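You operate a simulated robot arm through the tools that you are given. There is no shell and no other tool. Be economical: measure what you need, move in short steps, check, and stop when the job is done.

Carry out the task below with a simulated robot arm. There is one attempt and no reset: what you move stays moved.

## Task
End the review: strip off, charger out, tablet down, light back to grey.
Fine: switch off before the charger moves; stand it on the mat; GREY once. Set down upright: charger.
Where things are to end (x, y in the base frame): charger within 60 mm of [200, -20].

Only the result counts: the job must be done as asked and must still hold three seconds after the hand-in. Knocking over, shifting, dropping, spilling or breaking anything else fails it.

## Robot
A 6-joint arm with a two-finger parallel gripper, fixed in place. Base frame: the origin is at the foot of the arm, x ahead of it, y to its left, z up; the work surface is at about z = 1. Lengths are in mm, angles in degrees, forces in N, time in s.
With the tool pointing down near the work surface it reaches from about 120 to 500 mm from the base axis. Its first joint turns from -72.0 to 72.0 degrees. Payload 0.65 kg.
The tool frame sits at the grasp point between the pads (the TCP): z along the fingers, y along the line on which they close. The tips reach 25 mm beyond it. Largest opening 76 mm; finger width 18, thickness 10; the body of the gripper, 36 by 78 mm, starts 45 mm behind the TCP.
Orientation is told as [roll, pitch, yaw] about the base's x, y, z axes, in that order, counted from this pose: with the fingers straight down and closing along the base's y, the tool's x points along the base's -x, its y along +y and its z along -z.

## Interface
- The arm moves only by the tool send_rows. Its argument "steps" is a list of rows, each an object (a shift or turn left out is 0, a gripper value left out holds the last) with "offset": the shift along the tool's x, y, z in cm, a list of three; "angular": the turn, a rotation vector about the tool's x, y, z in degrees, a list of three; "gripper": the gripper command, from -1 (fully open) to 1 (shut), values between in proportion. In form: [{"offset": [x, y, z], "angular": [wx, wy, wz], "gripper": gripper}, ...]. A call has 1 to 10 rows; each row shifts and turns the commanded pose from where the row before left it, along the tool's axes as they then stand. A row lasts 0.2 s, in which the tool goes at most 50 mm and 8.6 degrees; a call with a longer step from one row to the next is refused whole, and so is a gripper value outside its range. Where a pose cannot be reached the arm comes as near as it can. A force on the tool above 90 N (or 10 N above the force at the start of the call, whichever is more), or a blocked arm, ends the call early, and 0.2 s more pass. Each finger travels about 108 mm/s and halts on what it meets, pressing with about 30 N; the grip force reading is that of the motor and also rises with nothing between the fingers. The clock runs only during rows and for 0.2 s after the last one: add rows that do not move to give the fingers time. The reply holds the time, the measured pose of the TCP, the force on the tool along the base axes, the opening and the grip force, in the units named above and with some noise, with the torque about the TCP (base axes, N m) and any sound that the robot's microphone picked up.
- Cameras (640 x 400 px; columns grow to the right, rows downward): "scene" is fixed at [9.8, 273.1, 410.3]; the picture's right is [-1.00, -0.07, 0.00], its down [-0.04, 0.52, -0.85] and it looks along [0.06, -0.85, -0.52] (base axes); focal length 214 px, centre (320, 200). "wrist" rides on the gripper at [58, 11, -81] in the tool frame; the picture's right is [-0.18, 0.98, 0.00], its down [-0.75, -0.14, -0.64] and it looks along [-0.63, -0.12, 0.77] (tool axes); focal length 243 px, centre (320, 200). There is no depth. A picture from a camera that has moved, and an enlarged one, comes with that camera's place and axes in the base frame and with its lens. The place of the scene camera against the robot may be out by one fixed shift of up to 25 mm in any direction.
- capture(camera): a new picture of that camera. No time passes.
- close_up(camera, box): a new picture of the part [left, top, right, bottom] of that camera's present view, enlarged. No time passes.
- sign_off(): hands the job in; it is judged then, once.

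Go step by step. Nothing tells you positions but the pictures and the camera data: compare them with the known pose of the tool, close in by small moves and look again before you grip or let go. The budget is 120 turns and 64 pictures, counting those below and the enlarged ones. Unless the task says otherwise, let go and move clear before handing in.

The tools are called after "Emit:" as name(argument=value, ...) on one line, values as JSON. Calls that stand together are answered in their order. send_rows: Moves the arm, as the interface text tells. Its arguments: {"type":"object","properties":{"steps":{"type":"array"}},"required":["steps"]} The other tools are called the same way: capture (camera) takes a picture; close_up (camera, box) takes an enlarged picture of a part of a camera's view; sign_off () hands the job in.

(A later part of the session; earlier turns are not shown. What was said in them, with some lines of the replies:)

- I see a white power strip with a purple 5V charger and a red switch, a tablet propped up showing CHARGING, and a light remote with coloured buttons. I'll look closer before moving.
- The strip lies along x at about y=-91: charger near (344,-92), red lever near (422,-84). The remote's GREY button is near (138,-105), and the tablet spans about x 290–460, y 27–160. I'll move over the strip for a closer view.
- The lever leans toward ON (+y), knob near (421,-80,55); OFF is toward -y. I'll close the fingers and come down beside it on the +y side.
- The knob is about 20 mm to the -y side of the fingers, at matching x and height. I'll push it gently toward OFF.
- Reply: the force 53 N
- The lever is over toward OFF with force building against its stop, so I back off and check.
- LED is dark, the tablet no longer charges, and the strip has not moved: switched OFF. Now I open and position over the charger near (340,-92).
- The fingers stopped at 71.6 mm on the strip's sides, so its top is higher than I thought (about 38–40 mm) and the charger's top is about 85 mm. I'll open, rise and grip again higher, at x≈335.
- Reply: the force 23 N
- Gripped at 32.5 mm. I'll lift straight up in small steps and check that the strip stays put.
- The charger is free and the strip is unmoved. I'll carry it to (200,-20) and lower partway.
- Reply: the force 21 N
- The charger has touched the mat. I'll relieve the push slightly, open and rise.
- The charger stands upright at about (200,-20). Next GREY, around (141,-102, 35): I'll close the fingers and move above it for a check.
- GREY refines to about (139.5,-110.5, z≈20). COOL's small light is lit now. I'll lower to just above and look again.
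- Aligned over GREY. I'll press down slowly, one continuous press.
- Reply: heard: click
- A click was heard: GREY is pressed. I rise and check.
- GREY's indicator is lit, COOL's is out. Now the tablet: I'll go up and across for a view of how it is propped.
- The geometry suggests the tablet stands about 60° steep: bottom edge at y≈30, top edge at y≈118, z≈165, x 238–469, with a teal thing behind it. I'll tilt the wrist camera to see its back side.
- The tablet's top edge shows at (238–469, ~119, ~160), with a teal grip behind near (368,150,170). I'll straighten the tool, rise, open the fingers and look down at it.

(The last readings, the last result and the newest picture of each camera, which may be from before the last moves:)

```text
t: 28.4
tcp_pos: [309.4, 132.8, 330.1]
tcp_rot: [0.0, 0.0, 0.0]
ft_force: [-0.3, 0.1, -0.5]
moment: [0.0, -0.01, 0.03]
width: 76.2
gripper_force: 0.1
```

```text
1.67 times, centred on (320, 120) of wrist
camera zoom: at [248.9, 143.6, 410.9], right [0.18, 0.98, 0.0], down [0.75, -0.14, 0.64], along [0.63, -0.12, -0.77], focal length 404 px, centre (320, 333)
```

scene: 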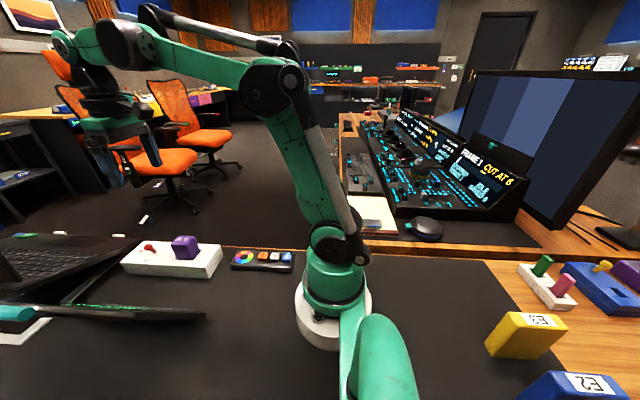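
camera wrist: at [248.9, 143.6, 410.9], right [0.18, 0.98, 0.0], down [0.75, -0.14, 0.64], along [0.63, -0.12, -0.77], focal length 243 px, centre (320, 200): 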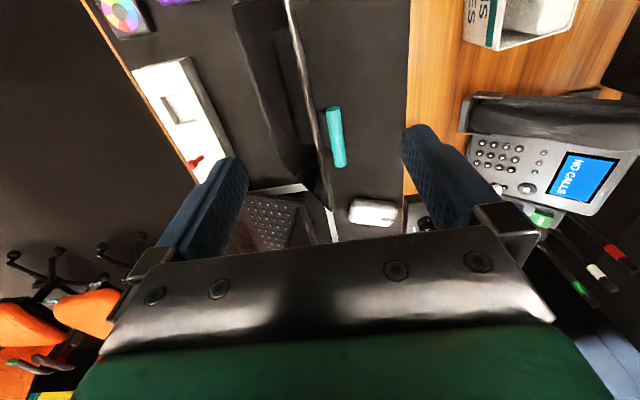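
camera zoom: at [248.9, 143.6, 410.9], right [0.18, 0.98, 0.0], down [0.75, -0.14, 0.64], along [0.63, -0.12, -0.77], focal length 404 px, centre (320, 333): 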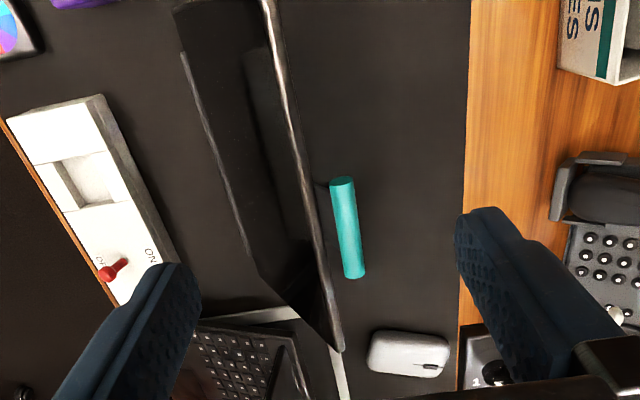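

The teal bar is a pull handle along x on the tablet's top, near (355,139,184), and the mat behind (y up to about 260) is clear. I'll lower over the handle with a half-open gripper, stopping short for a check.

Emit:
send_rows(steps=[{"offset": [-1.5, 0.2, 3.0], "gripper": 0.0}, {"offset": [-1.5, 0.2, 3.0]}, {"offset": [-1.5, 0.2, 3.0]}, {"offset": [0, 0, 0]}])

Emit:
capture(camera="wrist")

Emit:
capture(camera="scene")

```text
t: 29.4
tcp_pos: [353.5, 139.3, 240.2]
tcp_rot: [0.0, 0.0, 0.1]
ft_force: [1.2, 0.6, -0.5]
moment: [-0.03, 0.0, -0.03]
width: 38.0
gripper_force: 0.0
```

```text
18 pictures are left
camera wrist: at [293.9, 150.1, 320.7], right [0.18, 0.98, 0.0], down [0.75, -0.14, 0.64], along [0.63, -0.12, -0.77], focal length 243 px, centre (320, 200)
```

wrist: 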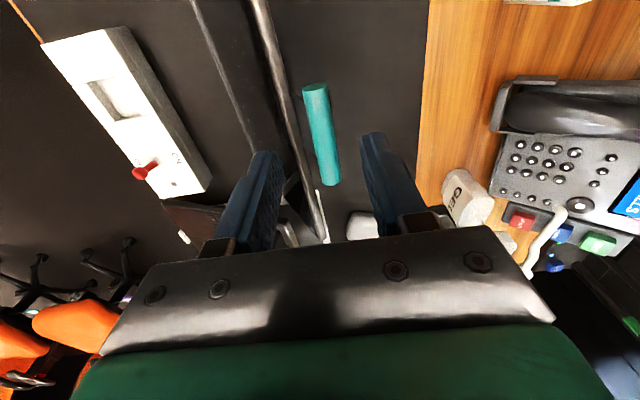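

```text
17 pictures are left
```

scene: 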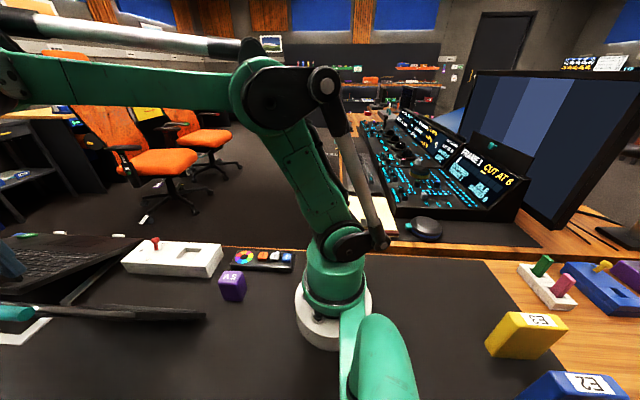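

Handle refined to (355,140,190). I'll descend with a narrower opening so the tips stay above the tablet's top edge (z≈167).

Emit:
send_rows(steps=[{"offset": [-0.15, 0.05, 1.5], "gripper": 0.15}, {"offset": [0, 0, 1.0]}, {"offset": [0, 0, 0.8]}, {"offset": [0, 0, 0]}])

Emit:
capture(camera="wrist")

Emit:
close_up(camera="scene", box=[0, 240, 160, 340])

```text
t: 30.4
tcp_pos: [355.8, 139.1, 206.1]
tcp_rot: [0.0, 0.0, 0.0]
ft_force: [0.4, 0.3, -0.5]
moment: [0.0, -0.01, 0.0]
width: 32.4
gripper_force: 0.0
```

```text
16 pictures are left
camera wrist: at [296.2, 150.4, 287.5], right [0.18, 0.98, 0.0], down [0.75, -0.14, 0.64], along [0.63, -0.12, -0.77], focal length 243 px, centre (320, 200)
```

wrist: 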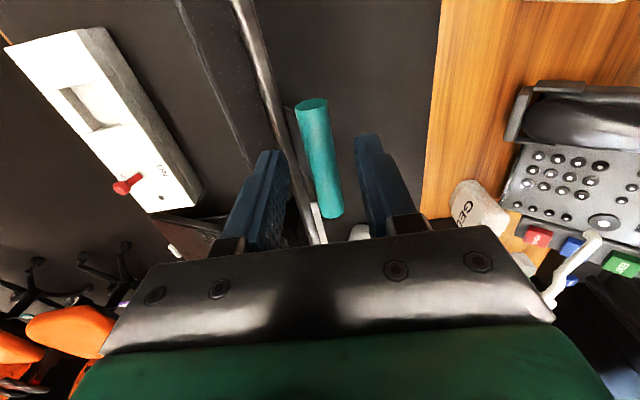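

```text
4.00 times, centred on (80, 290) of scene
camera zoom: at [9.8, 273.1, 410.3], right [-1.0, -0.07, 0.0], down [-0.04, 0.52, -0.85], along [0.06, -0.85, -0.52], focal length 858 px, centre (1280, -160)
```

zoom: 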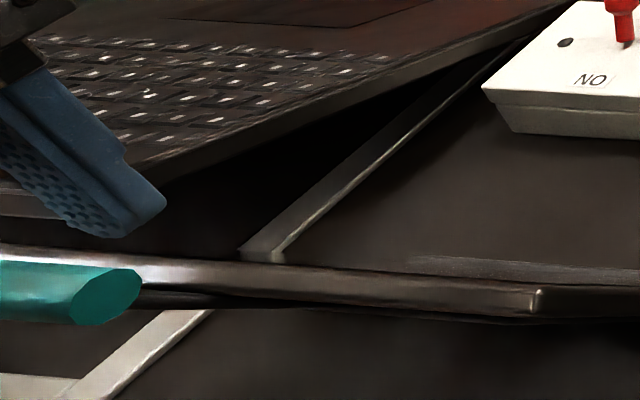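

Three views agree on the handle at (355.6,140,191). Lowering 3 mm and closing on it.

Emit:
send_rows(steps=[{"offset": [0, 0.05, 0.3]}, {"offset": [0, 0, 0], "gripper": 1}, {"offset": [0, 0, 0]}, {"offset": [0, 0, 0]}])

Emit:
capture(camera="wrist")

```text
t: 31.4
tcp_pos: [355.9, 140.9, 204.0]
tcp_rot: [0.0, 0.0, 0.0]
ft_force: [0.4, 3.6, 5.4]
moment: [0.1, -0.17, -0.02]
width: 13.6
gripper_force: 33.3
```

```text
14 pictures are left
camera wrist: at [295.9, 150.6, 284.6], right [0.18, 0.98, 0.0], down [0.75, -0.14, 0.64], along [0.63, -0.12, -0.77], focal length 243 px, centre (320, 200)
```

wrist: 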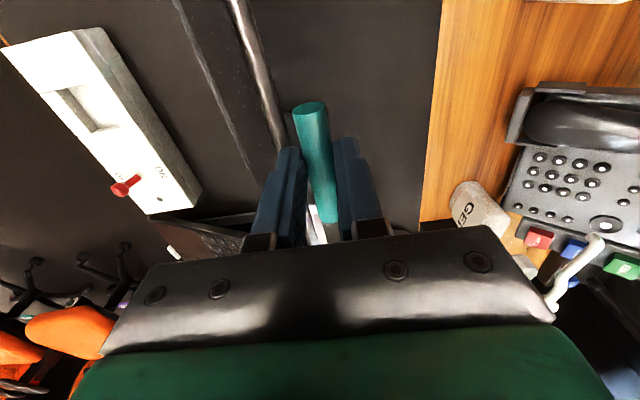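

The handle is gripped (13.6 mm). I'll start lowering it along an arc about the bottom hinge (y≈31, z≈10, R≈211), watching forces.

Emit:
send_rows(steps=[{"offset": [0, 0.62, 0.39]}, {"offset": [0, 0.61, 0.41]}, {"offset": [0, 0.6, 0.43]}, {"offset": [0, 0.58, 0.45]}, {"offset": [0, 0, 0]}])

Emit:
capture(camera="wrist")

Emit:
close_up(camera="scene", box=[0, 220, 260, 380])

```text
t: 32.6
tcp_pos: [354.2, 163.1, 186.3]
tcp_rot: [0.1, -0.1, 0.0]
ft_force: [14.5, 15.8, 18.9]
moment: [0.33, -0.39, -0.05]
width: 13.7
gripper_force: 34.0
```

```text
13 pictures are left
camera wrist: at [295.4, 175.0, 267.2], right [0.18, 0.98, 0.0], down [0.75, -0.14, 0.64], along [0.63, -0.12, -0.76], focal length 243 px, centre (320, 200)
```

wrist: 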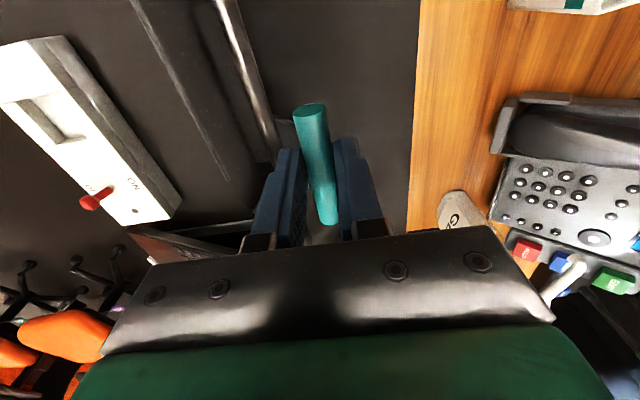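

```text
2.46 times, centred on (130, 300) of scene
camera zoom: at [9.8, 273.1, 410.3], right [-1.0, -0.07, 0.0], down [-0.04, 0.52, -0.85], along [0.06, -0.85, -0.52], focal length 528 px, centre (788, -46)
```

zoom: 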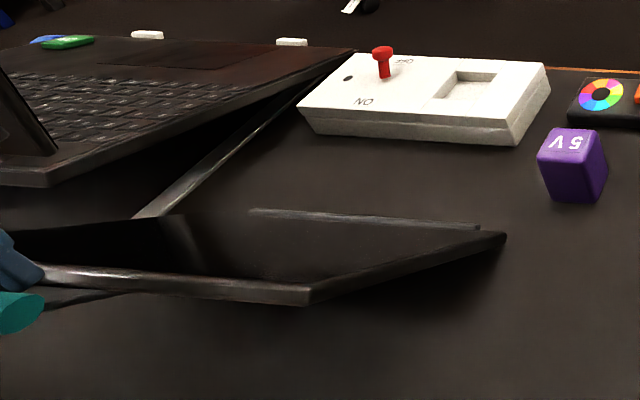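

The tablet rotates back smoothly about its hinge. Forces suggest a slightly larger radius, so I adjust outward a little and continue.

Emit:
send_rows(steps=[{"offset": [-0.1, 0.93, 0.64]}, {"offset": [0, 0.79, 0.8]}, {"offset": [0, 0.74, 0.84]}, {"offset": [0, 0, 0]}])

```text
t: 33.6
tcp_pos: [354.5, 188.8, 165.2]
tcp_rot: [0.0, 0.1, 0.0]
ft_force: [-5.6, 18.6, 17.2]
moment: [-0.1, 0.53, -0.41]
width: 14.8
gripper_force: 34.0
```

Emit:
send_rows(steps=[{"offset": [0, 0.2, -0.2]}, {"offset": [0, 0, 0]}])

Emit:
close_up(camera="scene", box=[0, 220, 260, 380])

```text
t: 34.2
tcp_pos: [355.6, 188.6, 166.6]
tcp_rot: [-0.3, 0.0, 0.0]
ft_force: [-15.3, -9.8, -9.3]
moment: [-0.32, 0.43, 0.0]
width: 13.8
gripper_force: 33.5
```

```text
2.46 times, centred on (130, 300) of scene
camera zoom: at [9.9, 273.1, 410.3], right [-1.0, -0.07, 0.0], down [-0.04, 0.52, -0.85], along [0.06, -0.85, -0.52], focal length 528 px, centre (788, -46)
```

zoom: 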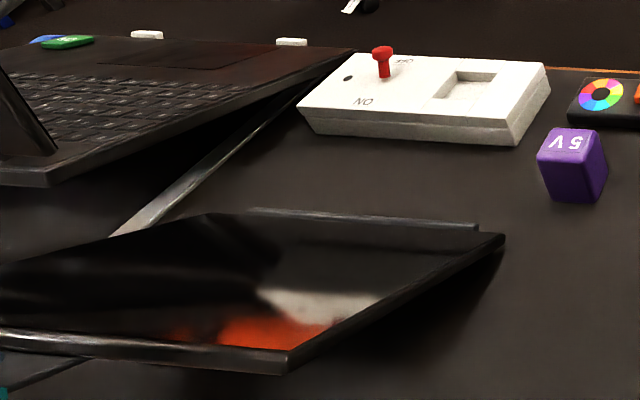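

Emit:
send_rows(steps=[{"offset": [0.06, 0.74, 0.98]}, {"offset": [0, 0.68, 0.88]}, {"offset": [0, 0.63, 0.92]}, {"offset": [0, 0, 0]}])

```text
t: 35.2
tcp_pos: [355.7, 211.2, 138.8]
tcp_rot: [0.2, -0.3, 0.1]
ft_force: [22.4, 22.5, 12.9]
moment: [0.15, -0.47, 0.0]
width: 13.7
gripper_force: 34.5
```

Emit:
send_rows(steps=[{"offset": [-0.08, 0.87, 0.94]}, {"offset": [0, 0.58, 0.95]}, {"offset": [0, 0.53, 0.98]}, {"offset": [0, 0, 0]}])

Emit:
close_up(camera="scene", box=[0, 220, 260, 400])

```text
t: 36.2
tcp_pos: [354.3, 229.1, 109.2]
tcp_rot: [-0.3, 0.3, -0.2]
ft_force: [-19.1, -29.3, -14.9]
moment: [-0.6, 0.45, -0.01]
width: 13.4
gripper_force: 33.8
```

```text
2.22 times, centred on (130, 310) of scene
camera zoom: at [9.9, 273.1, 410.3], right [-1.0, -0.07, 0.0], down [-0.04, 0.52, -0.85], along [0.06, -0.85, -0.52], focal length 477 px, centre (742, -44)
```

zoom: 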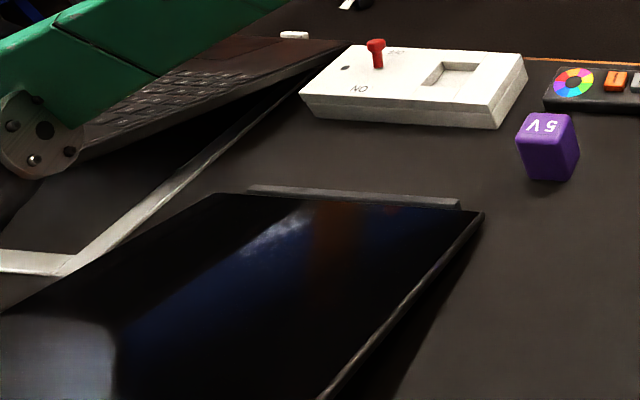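

Emit:
send_rows(steps=[{"offset": [0.06, 0.3, 1.29]}, {"offset": [0, 0.36, 1.06]}, {"offset": [0, 0, 0]}])

```text
t: 37.0
tcp_pos: [356.1, 237.9, 87.5]
tcp_rot: [0.0, -0.1, 0.1]
ft_force: [-9.8, -13.7, -6.7]
moment: [-0.33, 0.33, 0.05]
width: 13.7
gripper_force: 33.1
```

Emit:
send_rows(steps=[{"offset": [0.03, 0.1, 1.25]}, {"offset": [0, 0.22, 1.1]}, {"offset": [0, 0, 0]}])

```text
t: 37.4
tcp_pos: [355.2, 238.5, 81.8]
tcp_rot: [0.1, 0.0, 0.0]
ft_force: [-2.8, -3.2, 76.4]
moment: [-0.67, 0.18, 0.06]
width: 13.7
gripper_force: 33.3
stopped in row 2: the force on the tool passed its limit at 122 N (the readings are from after the stop); the commanded pose is now the measured one
```

Something stopped the downward motion at about z=82. I look before doing anything else.

Emit:
capture(camera="wrist")

Emit:
capture(camera="scene")

```text
9 pictures are left
camera wrist: at [296.3, 249.2, 161.2], right [0.18, 0.98, 0.0], down [0.75, -0.14, 0.64], along [0.63, -0.12, -0.77], focal length 243 px, centre (320, 200)
```

wrist: 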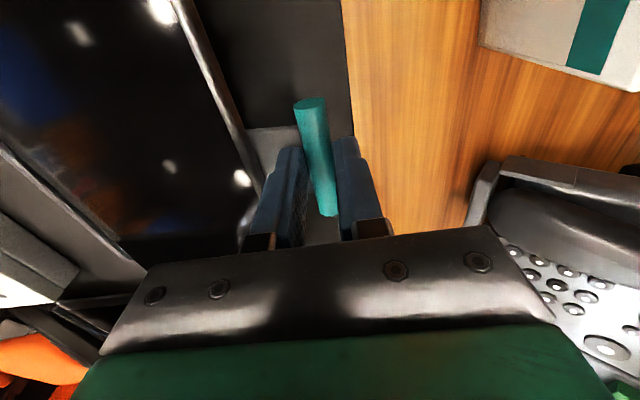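

```text
8 pictures are left
```

scene: 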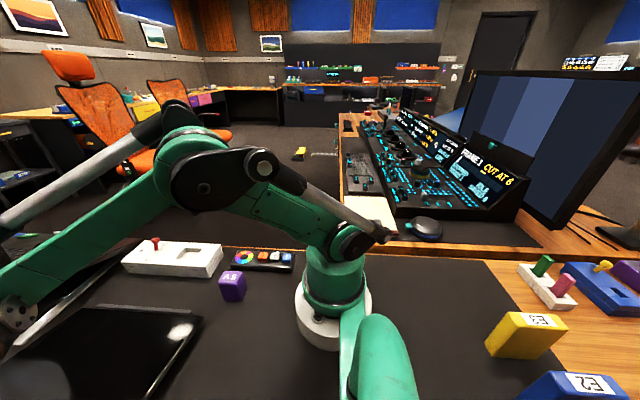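

Emit:
close_up(camera="wrist", box=[220, 80, 400, 250])

```text
2.35 times, centred on (310, 165) of wrist
camera zoom: at [296.3, 249.2, 161.2], right [0.18, 0.98, 0.0], down [0.75, -0.14, 0.64], along [0.63, -0.12, -0.77], focal length 571 px, centre (344, 282)
```

zoom: 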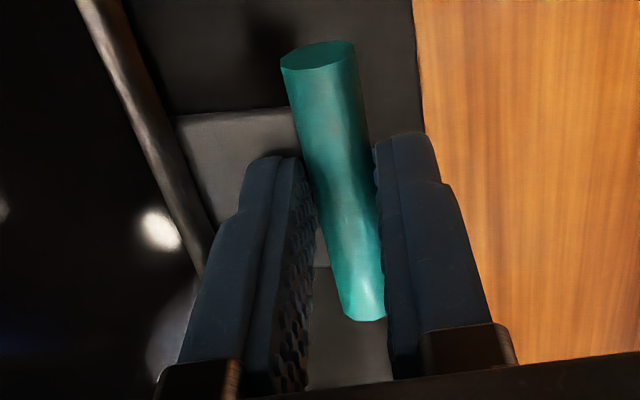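

The handle joins the tablet by a plate, and the -y fingertip is now resting on that plate. I'll ease up, release, check that the tablet holds by itself, then push the handle down from above with closed fingers.

Emit:
send_rows(steps=[{"offset": [0, 0, -0.4]}, {"offset": [0, 0, 0], "gripper": 0.35}, {"offset": [0, 0, 0]}, {"offset": [0, 0, 0]}, {"offset": [0, 0, -2.5]}, {"offset": [0, 0, -1.5]}, {"offset": [0, 0, 0], "gripper": 1}, {"offset": [0, 0, 0]}])

Emit:
capture(camera="wrist")

```text
t: 39.2
tcp_pos: [355.5, 239.0, 122.9]
tcp_rot: [0.2, 0.0, 0.1]
ft_force: [-0.1, -0.1, -0.2]
moment: [0.01, -0.03, 0.02]
width: 0.3
gripper_force: 23.7
```

```text
6 pictures are left
camera wrist: at [296.4, 249.7, 204.4], right [0.18, 0.98, 0.0], down [0.75, -0.14, 0.64], along [0.63, -0.12, -0.77], focal length 243 px, centre (320, 200)
```

wrist: 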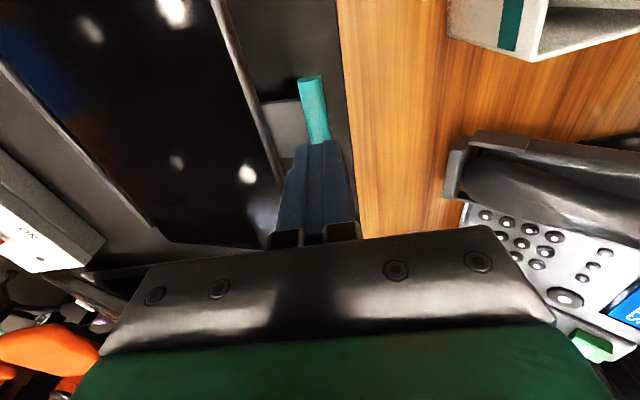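

The tablet holds itself at about 17° (handle z≈70). I'll push it down from above in small rows.

Emit:
send_rows(steps=[{"offset": [0, 0, 1.0]}, {"offset": [0, 0, 1.0]}, {"offset": [0, 0, 0.8]}, {"offset": [0, 0.1, 0.8]}, {"offset": [0, 0, 0]}])

```text
t: 40.4
tcp_pos: [356.1, 240.8, 89.1]
tcp_rot: [0.2, 0.0, 0.0]
ft_force: [-2.2, 0.0, 77.3]
moment: [-0.1, 0.05, -0.12]
width: 0.0
gripper_force: 23.4
```

Emit:
send_rows(steps=[{"offset": [0, 0, -1.5]}, {"offset": [0, 0, -4]}, {"offset": [4, 0, -4]}, {"offset": [4.5, 0, 0]}, {"offset": [4.5, -1, 0]}, {"offset": [0, 0, 0]}])

Emit:
close_up(camera="scene", box=[0, 260, 260, 400])

```text
refused: row 3 steps farther than a row can; nothing moved
```

```text
2.46 times, centred on (130, 330) of scene
camera zoom: at [9.6, 273.0, 410.5], right [-1.0, -0.07, 0.0], down [-0.04, 0.52, -0.85], along [0.06, -0.85, -0.52], focal length 528 px, centre (788, -120)
```

zoom: 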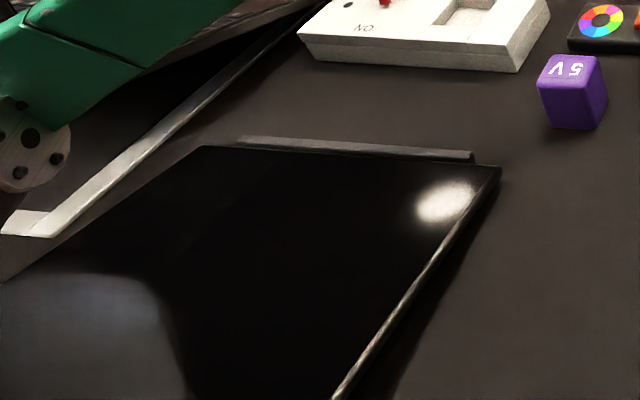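

The tablet is now low but still shows a slight tilt of about 13°. I'll retreat and look at it from the side, low down, to see whether it has reached its rest.

Emit:
send_rows(steps=[{"offset": [0, 0, -2]}, {"offset": [0, 0, -3.5]}, {"offset": [0, 0, -3.5]}, {"offset": [4.2, -2.2, 0]}, {"offset": [4.2, -2.2, 0]}, {"offset": [4.2, -2.2, 0]}, {"offset": [4.2, -2.2, 0]}, {"offset": [0, 0, 0]}])

Emit:
send_rows(steps=[{"angular": [0, -8, 0]}, {"angular": [0, -8, 0]}, {"angular": [0, -8, 0]}, {"angular": [0, -8, 0]}, {"angular": [0, -8, 0]}, {"offset": [1.92, 0, 2.31]}, {"offset": [1.92, 0, 2.31]}, {"offset": [0, 0, 0]}])

Emit:
capture(camera="wrist")

```text
t: 42.2
tcp_pos: [189.0, 148.3, 176.1]
tcp_rot: [0.2, 0.1, 0.0]
ft_force: [-0.3, -0.2, -0.3]
moment: [0.03, 0.01, 0.03]
width: 0.0
gripper_force: 24.0
```

```text
t: 44.0
tcp_pos: [187.4, 151.5, 114.5]
tcp_rot: [0.2, -40.0, -0.1]
ft_force: [-0.1, 0.3, 0.0]
moment: [-0.01, -0.04, 0.01]
width: 0.2
gripper_force: 23.5
```

```text
4 pictures are left
camera wrist: at [89.9, 162.4, 139.2], right [0.14, 0.98, 0.12], down [0.16, -0.14, 0.98], along [0.98, -0.12, -0.18], focal length 243 px, centre (320, 200)
```

wrist: 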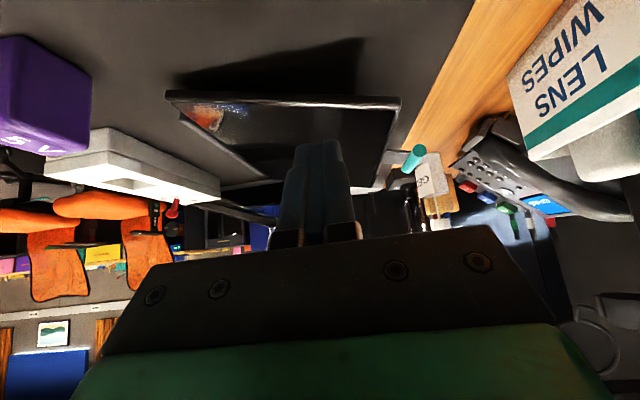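

The tablet's near edge measures about 13.6° (top edge z≈57), and 120 N did not move it further. I'll drop the camera lower to look beneath it for either a stop or an obstruction.

Emit:
send_rows(steps=[{"angular": [0, -5, 0]}, {"angular": [0, -5, 0]}, {"offset": [0, 3, 0]}, {"offset": [2.68, 0, 2.25]}, {"offset": [2.68, 0, 2.25]}, {"offset": [0, 0, 0]}])

Emit:
close_up(camera="wrist", box=[120, 0, 480, 225])

```text
t: 45.4
tcp_pos: [197.8, 183.8, 96.9]
tcp_rot: [0.2, -50.0, -0.2]
ft_force: [-0.7, 0.5, 0.2]
moment: [-0.01, 0.01, -0.01]
width: 0.0
gripper_force: 23.1
out of reach, approached as far as the arm can: row 3, 4, 5
```

```text
1.78 times, centred on (300, 112) of wrist
camera zoom: at [96.5, 195.8, 103.2], right [0.12, 0.98, 0.14], down [-0.01, -0.14, 0.99], along [0.99, -0.12, -0.01], focal length 431 px, centre (356, 356)
```

zoom: 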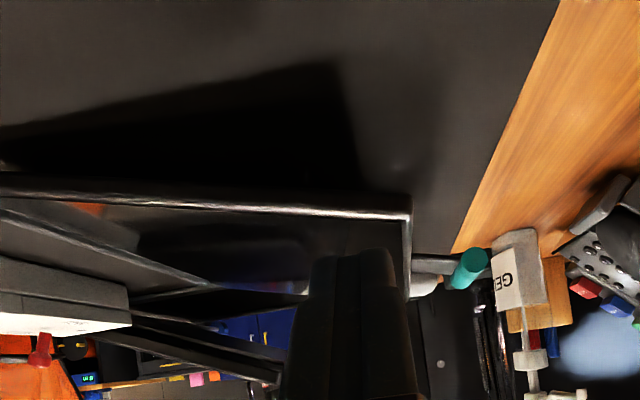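

No obstruction is visible under the tablet. I'll straighten up and do one more careful press on the handle to test whether this is its end stop.

Emit:
send_rows(steps=[{"offset": [-2.68, 0, -2.25]}, {"offset": [-2.68, 0, -2.25]}, {"angular": [0, 8.4, 0]}, {"angular": [0, 8.4, 0]}, {"angular": [0, 8.4, 0]}, {"angular": [0, 8.4, 0]}, {"angular": [0, 8.2, 0]}, {"angular": [0, 8.2, 0]}, {"offset": [0, 0, -4]}, {"offset": [0, 0, 0]}])

```text
t: 47.6
tcp_pos: [196.5, 186.5, 207.2]
tcp_rot: [0.3, 0.1, 0.1]
ft_force: [0.4, -0.7, 0.4]
moment: [-0.01, -0.01, -0.02]
width: 0.0
gripper_force: 23.3
```

Emit:
send_rows(steps=[{"offset": [-4, 1.35, 0]}, {"offset": [-4, 1.35, 0]}, {"offset": [-4, 1.35, 0]}, {"offset": [-4, 1.35, 0]}, {"offset": [0, 0, 4]}, {"offset": [0, 0, 4]}, {"offset": [0, 0, 2.5]}, {"offset": [0, 0, 0]}])

Emit:
send_rows(steps=[{"offset": [0, 0, 0.4]}, {"offset": [0, 0, 0.2]}, {"offset": [0, 0, 0]}])

```text
t: 49.4
tcp_pos: [356.2, 240.3, 101.4]
tcp_rot: [0.0, 0.0, 0.0]
ft_force: [0.4, -0.8, -0.2]
moment: [0.05, 0.0, -0.03]
width: 0.1
gripper_force: 23.8
```

```text
t: 50.2
tcp_pos: [356.2, 238.0, 96.3]
tcp_rot: [0.1, 0.1, 0.0]
ft_force: [-0.3, 0.0, 0.5]
moment: [0.0, 0.02, 0.03]
width: 0.0
gripper_force: 23.8
```

Emit:
send_rows(steps=[{"offset": [0, 0, 0.3]}, {"offset": [0, 0, 0]}])

Emit:
send_rows(steps=[{"offset": [0, 0, 0.2]}, {"offset": [0, 0, 0]}])

Emit:
send_rows(steps=[{"offset": [0, 0, 0.1]}, {"offset": [0, 0, 0]}])

```text
t: 50.8
tcp_pos: [355.5, 239.4, 91.8]
tcp_rot: [0.2, 0.0, 0.0]
ft_force: [0.0, 0.6, 0.6]
moment: [0.03, 0.0, 0.01]
width: 0.0
gripper_force: 23.7
```

```text
t: 51.4
tcp_pos: [356.5, 240.0, 90.1]
tcp_rot: [0.2, -0.2, -0.1]
ft_force: [6.1, 6.6, 37.2]
moment: [0.11, -0.12, -0.1]
width: 0.0
gripper_force: 23.9
```

```text
t: 52.0
tcp_pos: [354.8, 239.5, 90.7]
tcp_rot: [0.2, -0.2, 0.0]
ft_force: [8.1, 10.3, 54.2]
moment: [0.17, -0.14, -0.1]
width: 0.1
gripper_force: 23.5
```

Contact is at the same height as before and the force rises stiffly with no travel, so the tablet is at its lower end stop. I retreat clear and take a final look.

Emit:
send_rows(steps=[{"offset": [0, 0, -1]}, {"offset": [0, 0, -4]}, {"offset": [0, 0, -4]}, {"offset": [0, 0, -4]}, {"offset": [0, 0, -4]}, {"offset": [4, -3, 0]}, {"offset": [4, -3, 0]}, {"offset": [4, -3, 0]}, {"offset": [0, 0, 0]}])

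Emit:
capture(camera="scene")

Emit:
capture(camera="wrist")

```text
t: 54.0
tcp_pos: [237.6, 148.6, 257.4]
tcp_rot: [0.1, 0.1, 0.0]
ft_force: [0.6, 0.4, -0.2]
moment: [-0.01, 0.03, 0.0]
width: 0.2
gripper_force: 24.5
```

```text
2 pictures are left
```

scene: 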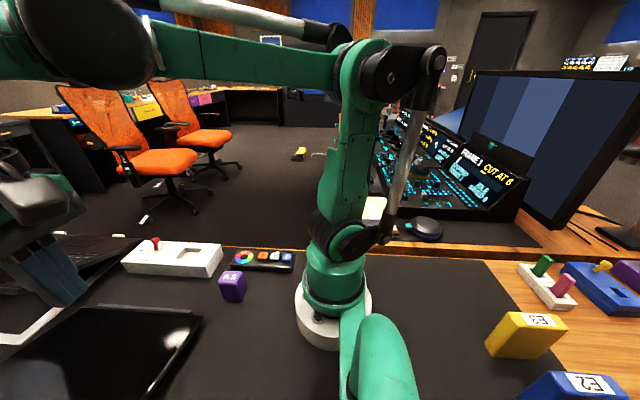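

```text
1 pictures are left
camera wrist: at [178.0, 158.2, 339.1], right [0.18, 0.98, 0.0], down [0.75, -0.14, 0.64], along [0.63, -0.12, -0.77], focal length 243 px, centre (320, 200)
```

wrist: 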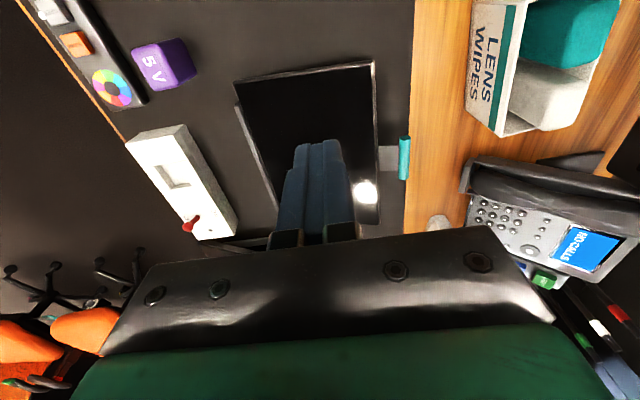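

All steps look done: the strip is OFF, the charger stands upright near (200,-20), GREY is lit, the tablet is folded down to its stop, and the arm is clear. I'm handing in.

Emit:
sign_off()

```text
The job is handed in.
```

I did all four steps and handed the job in; the tablet is the one part I'm unsure of, because it stopped about 13° short of flat.

- **Strip:** it was switched off before the charger moved. Its light went out and the tablet stopped charging.
- **Charger:** it stands upright on the mat at about (200, -20).
- **Light:** I pressed GREY once and heard one click; its indicator is lit and COOL's is out.
- **Tablet:** I folded it back by its handle. Two presses from above (about 77 N and 54 N) didn't move it any further, so I took that as its end stop. I could not see underneath to rule out something in the way.

Nothing else looked moved in the last pictures, and the arm is clear.
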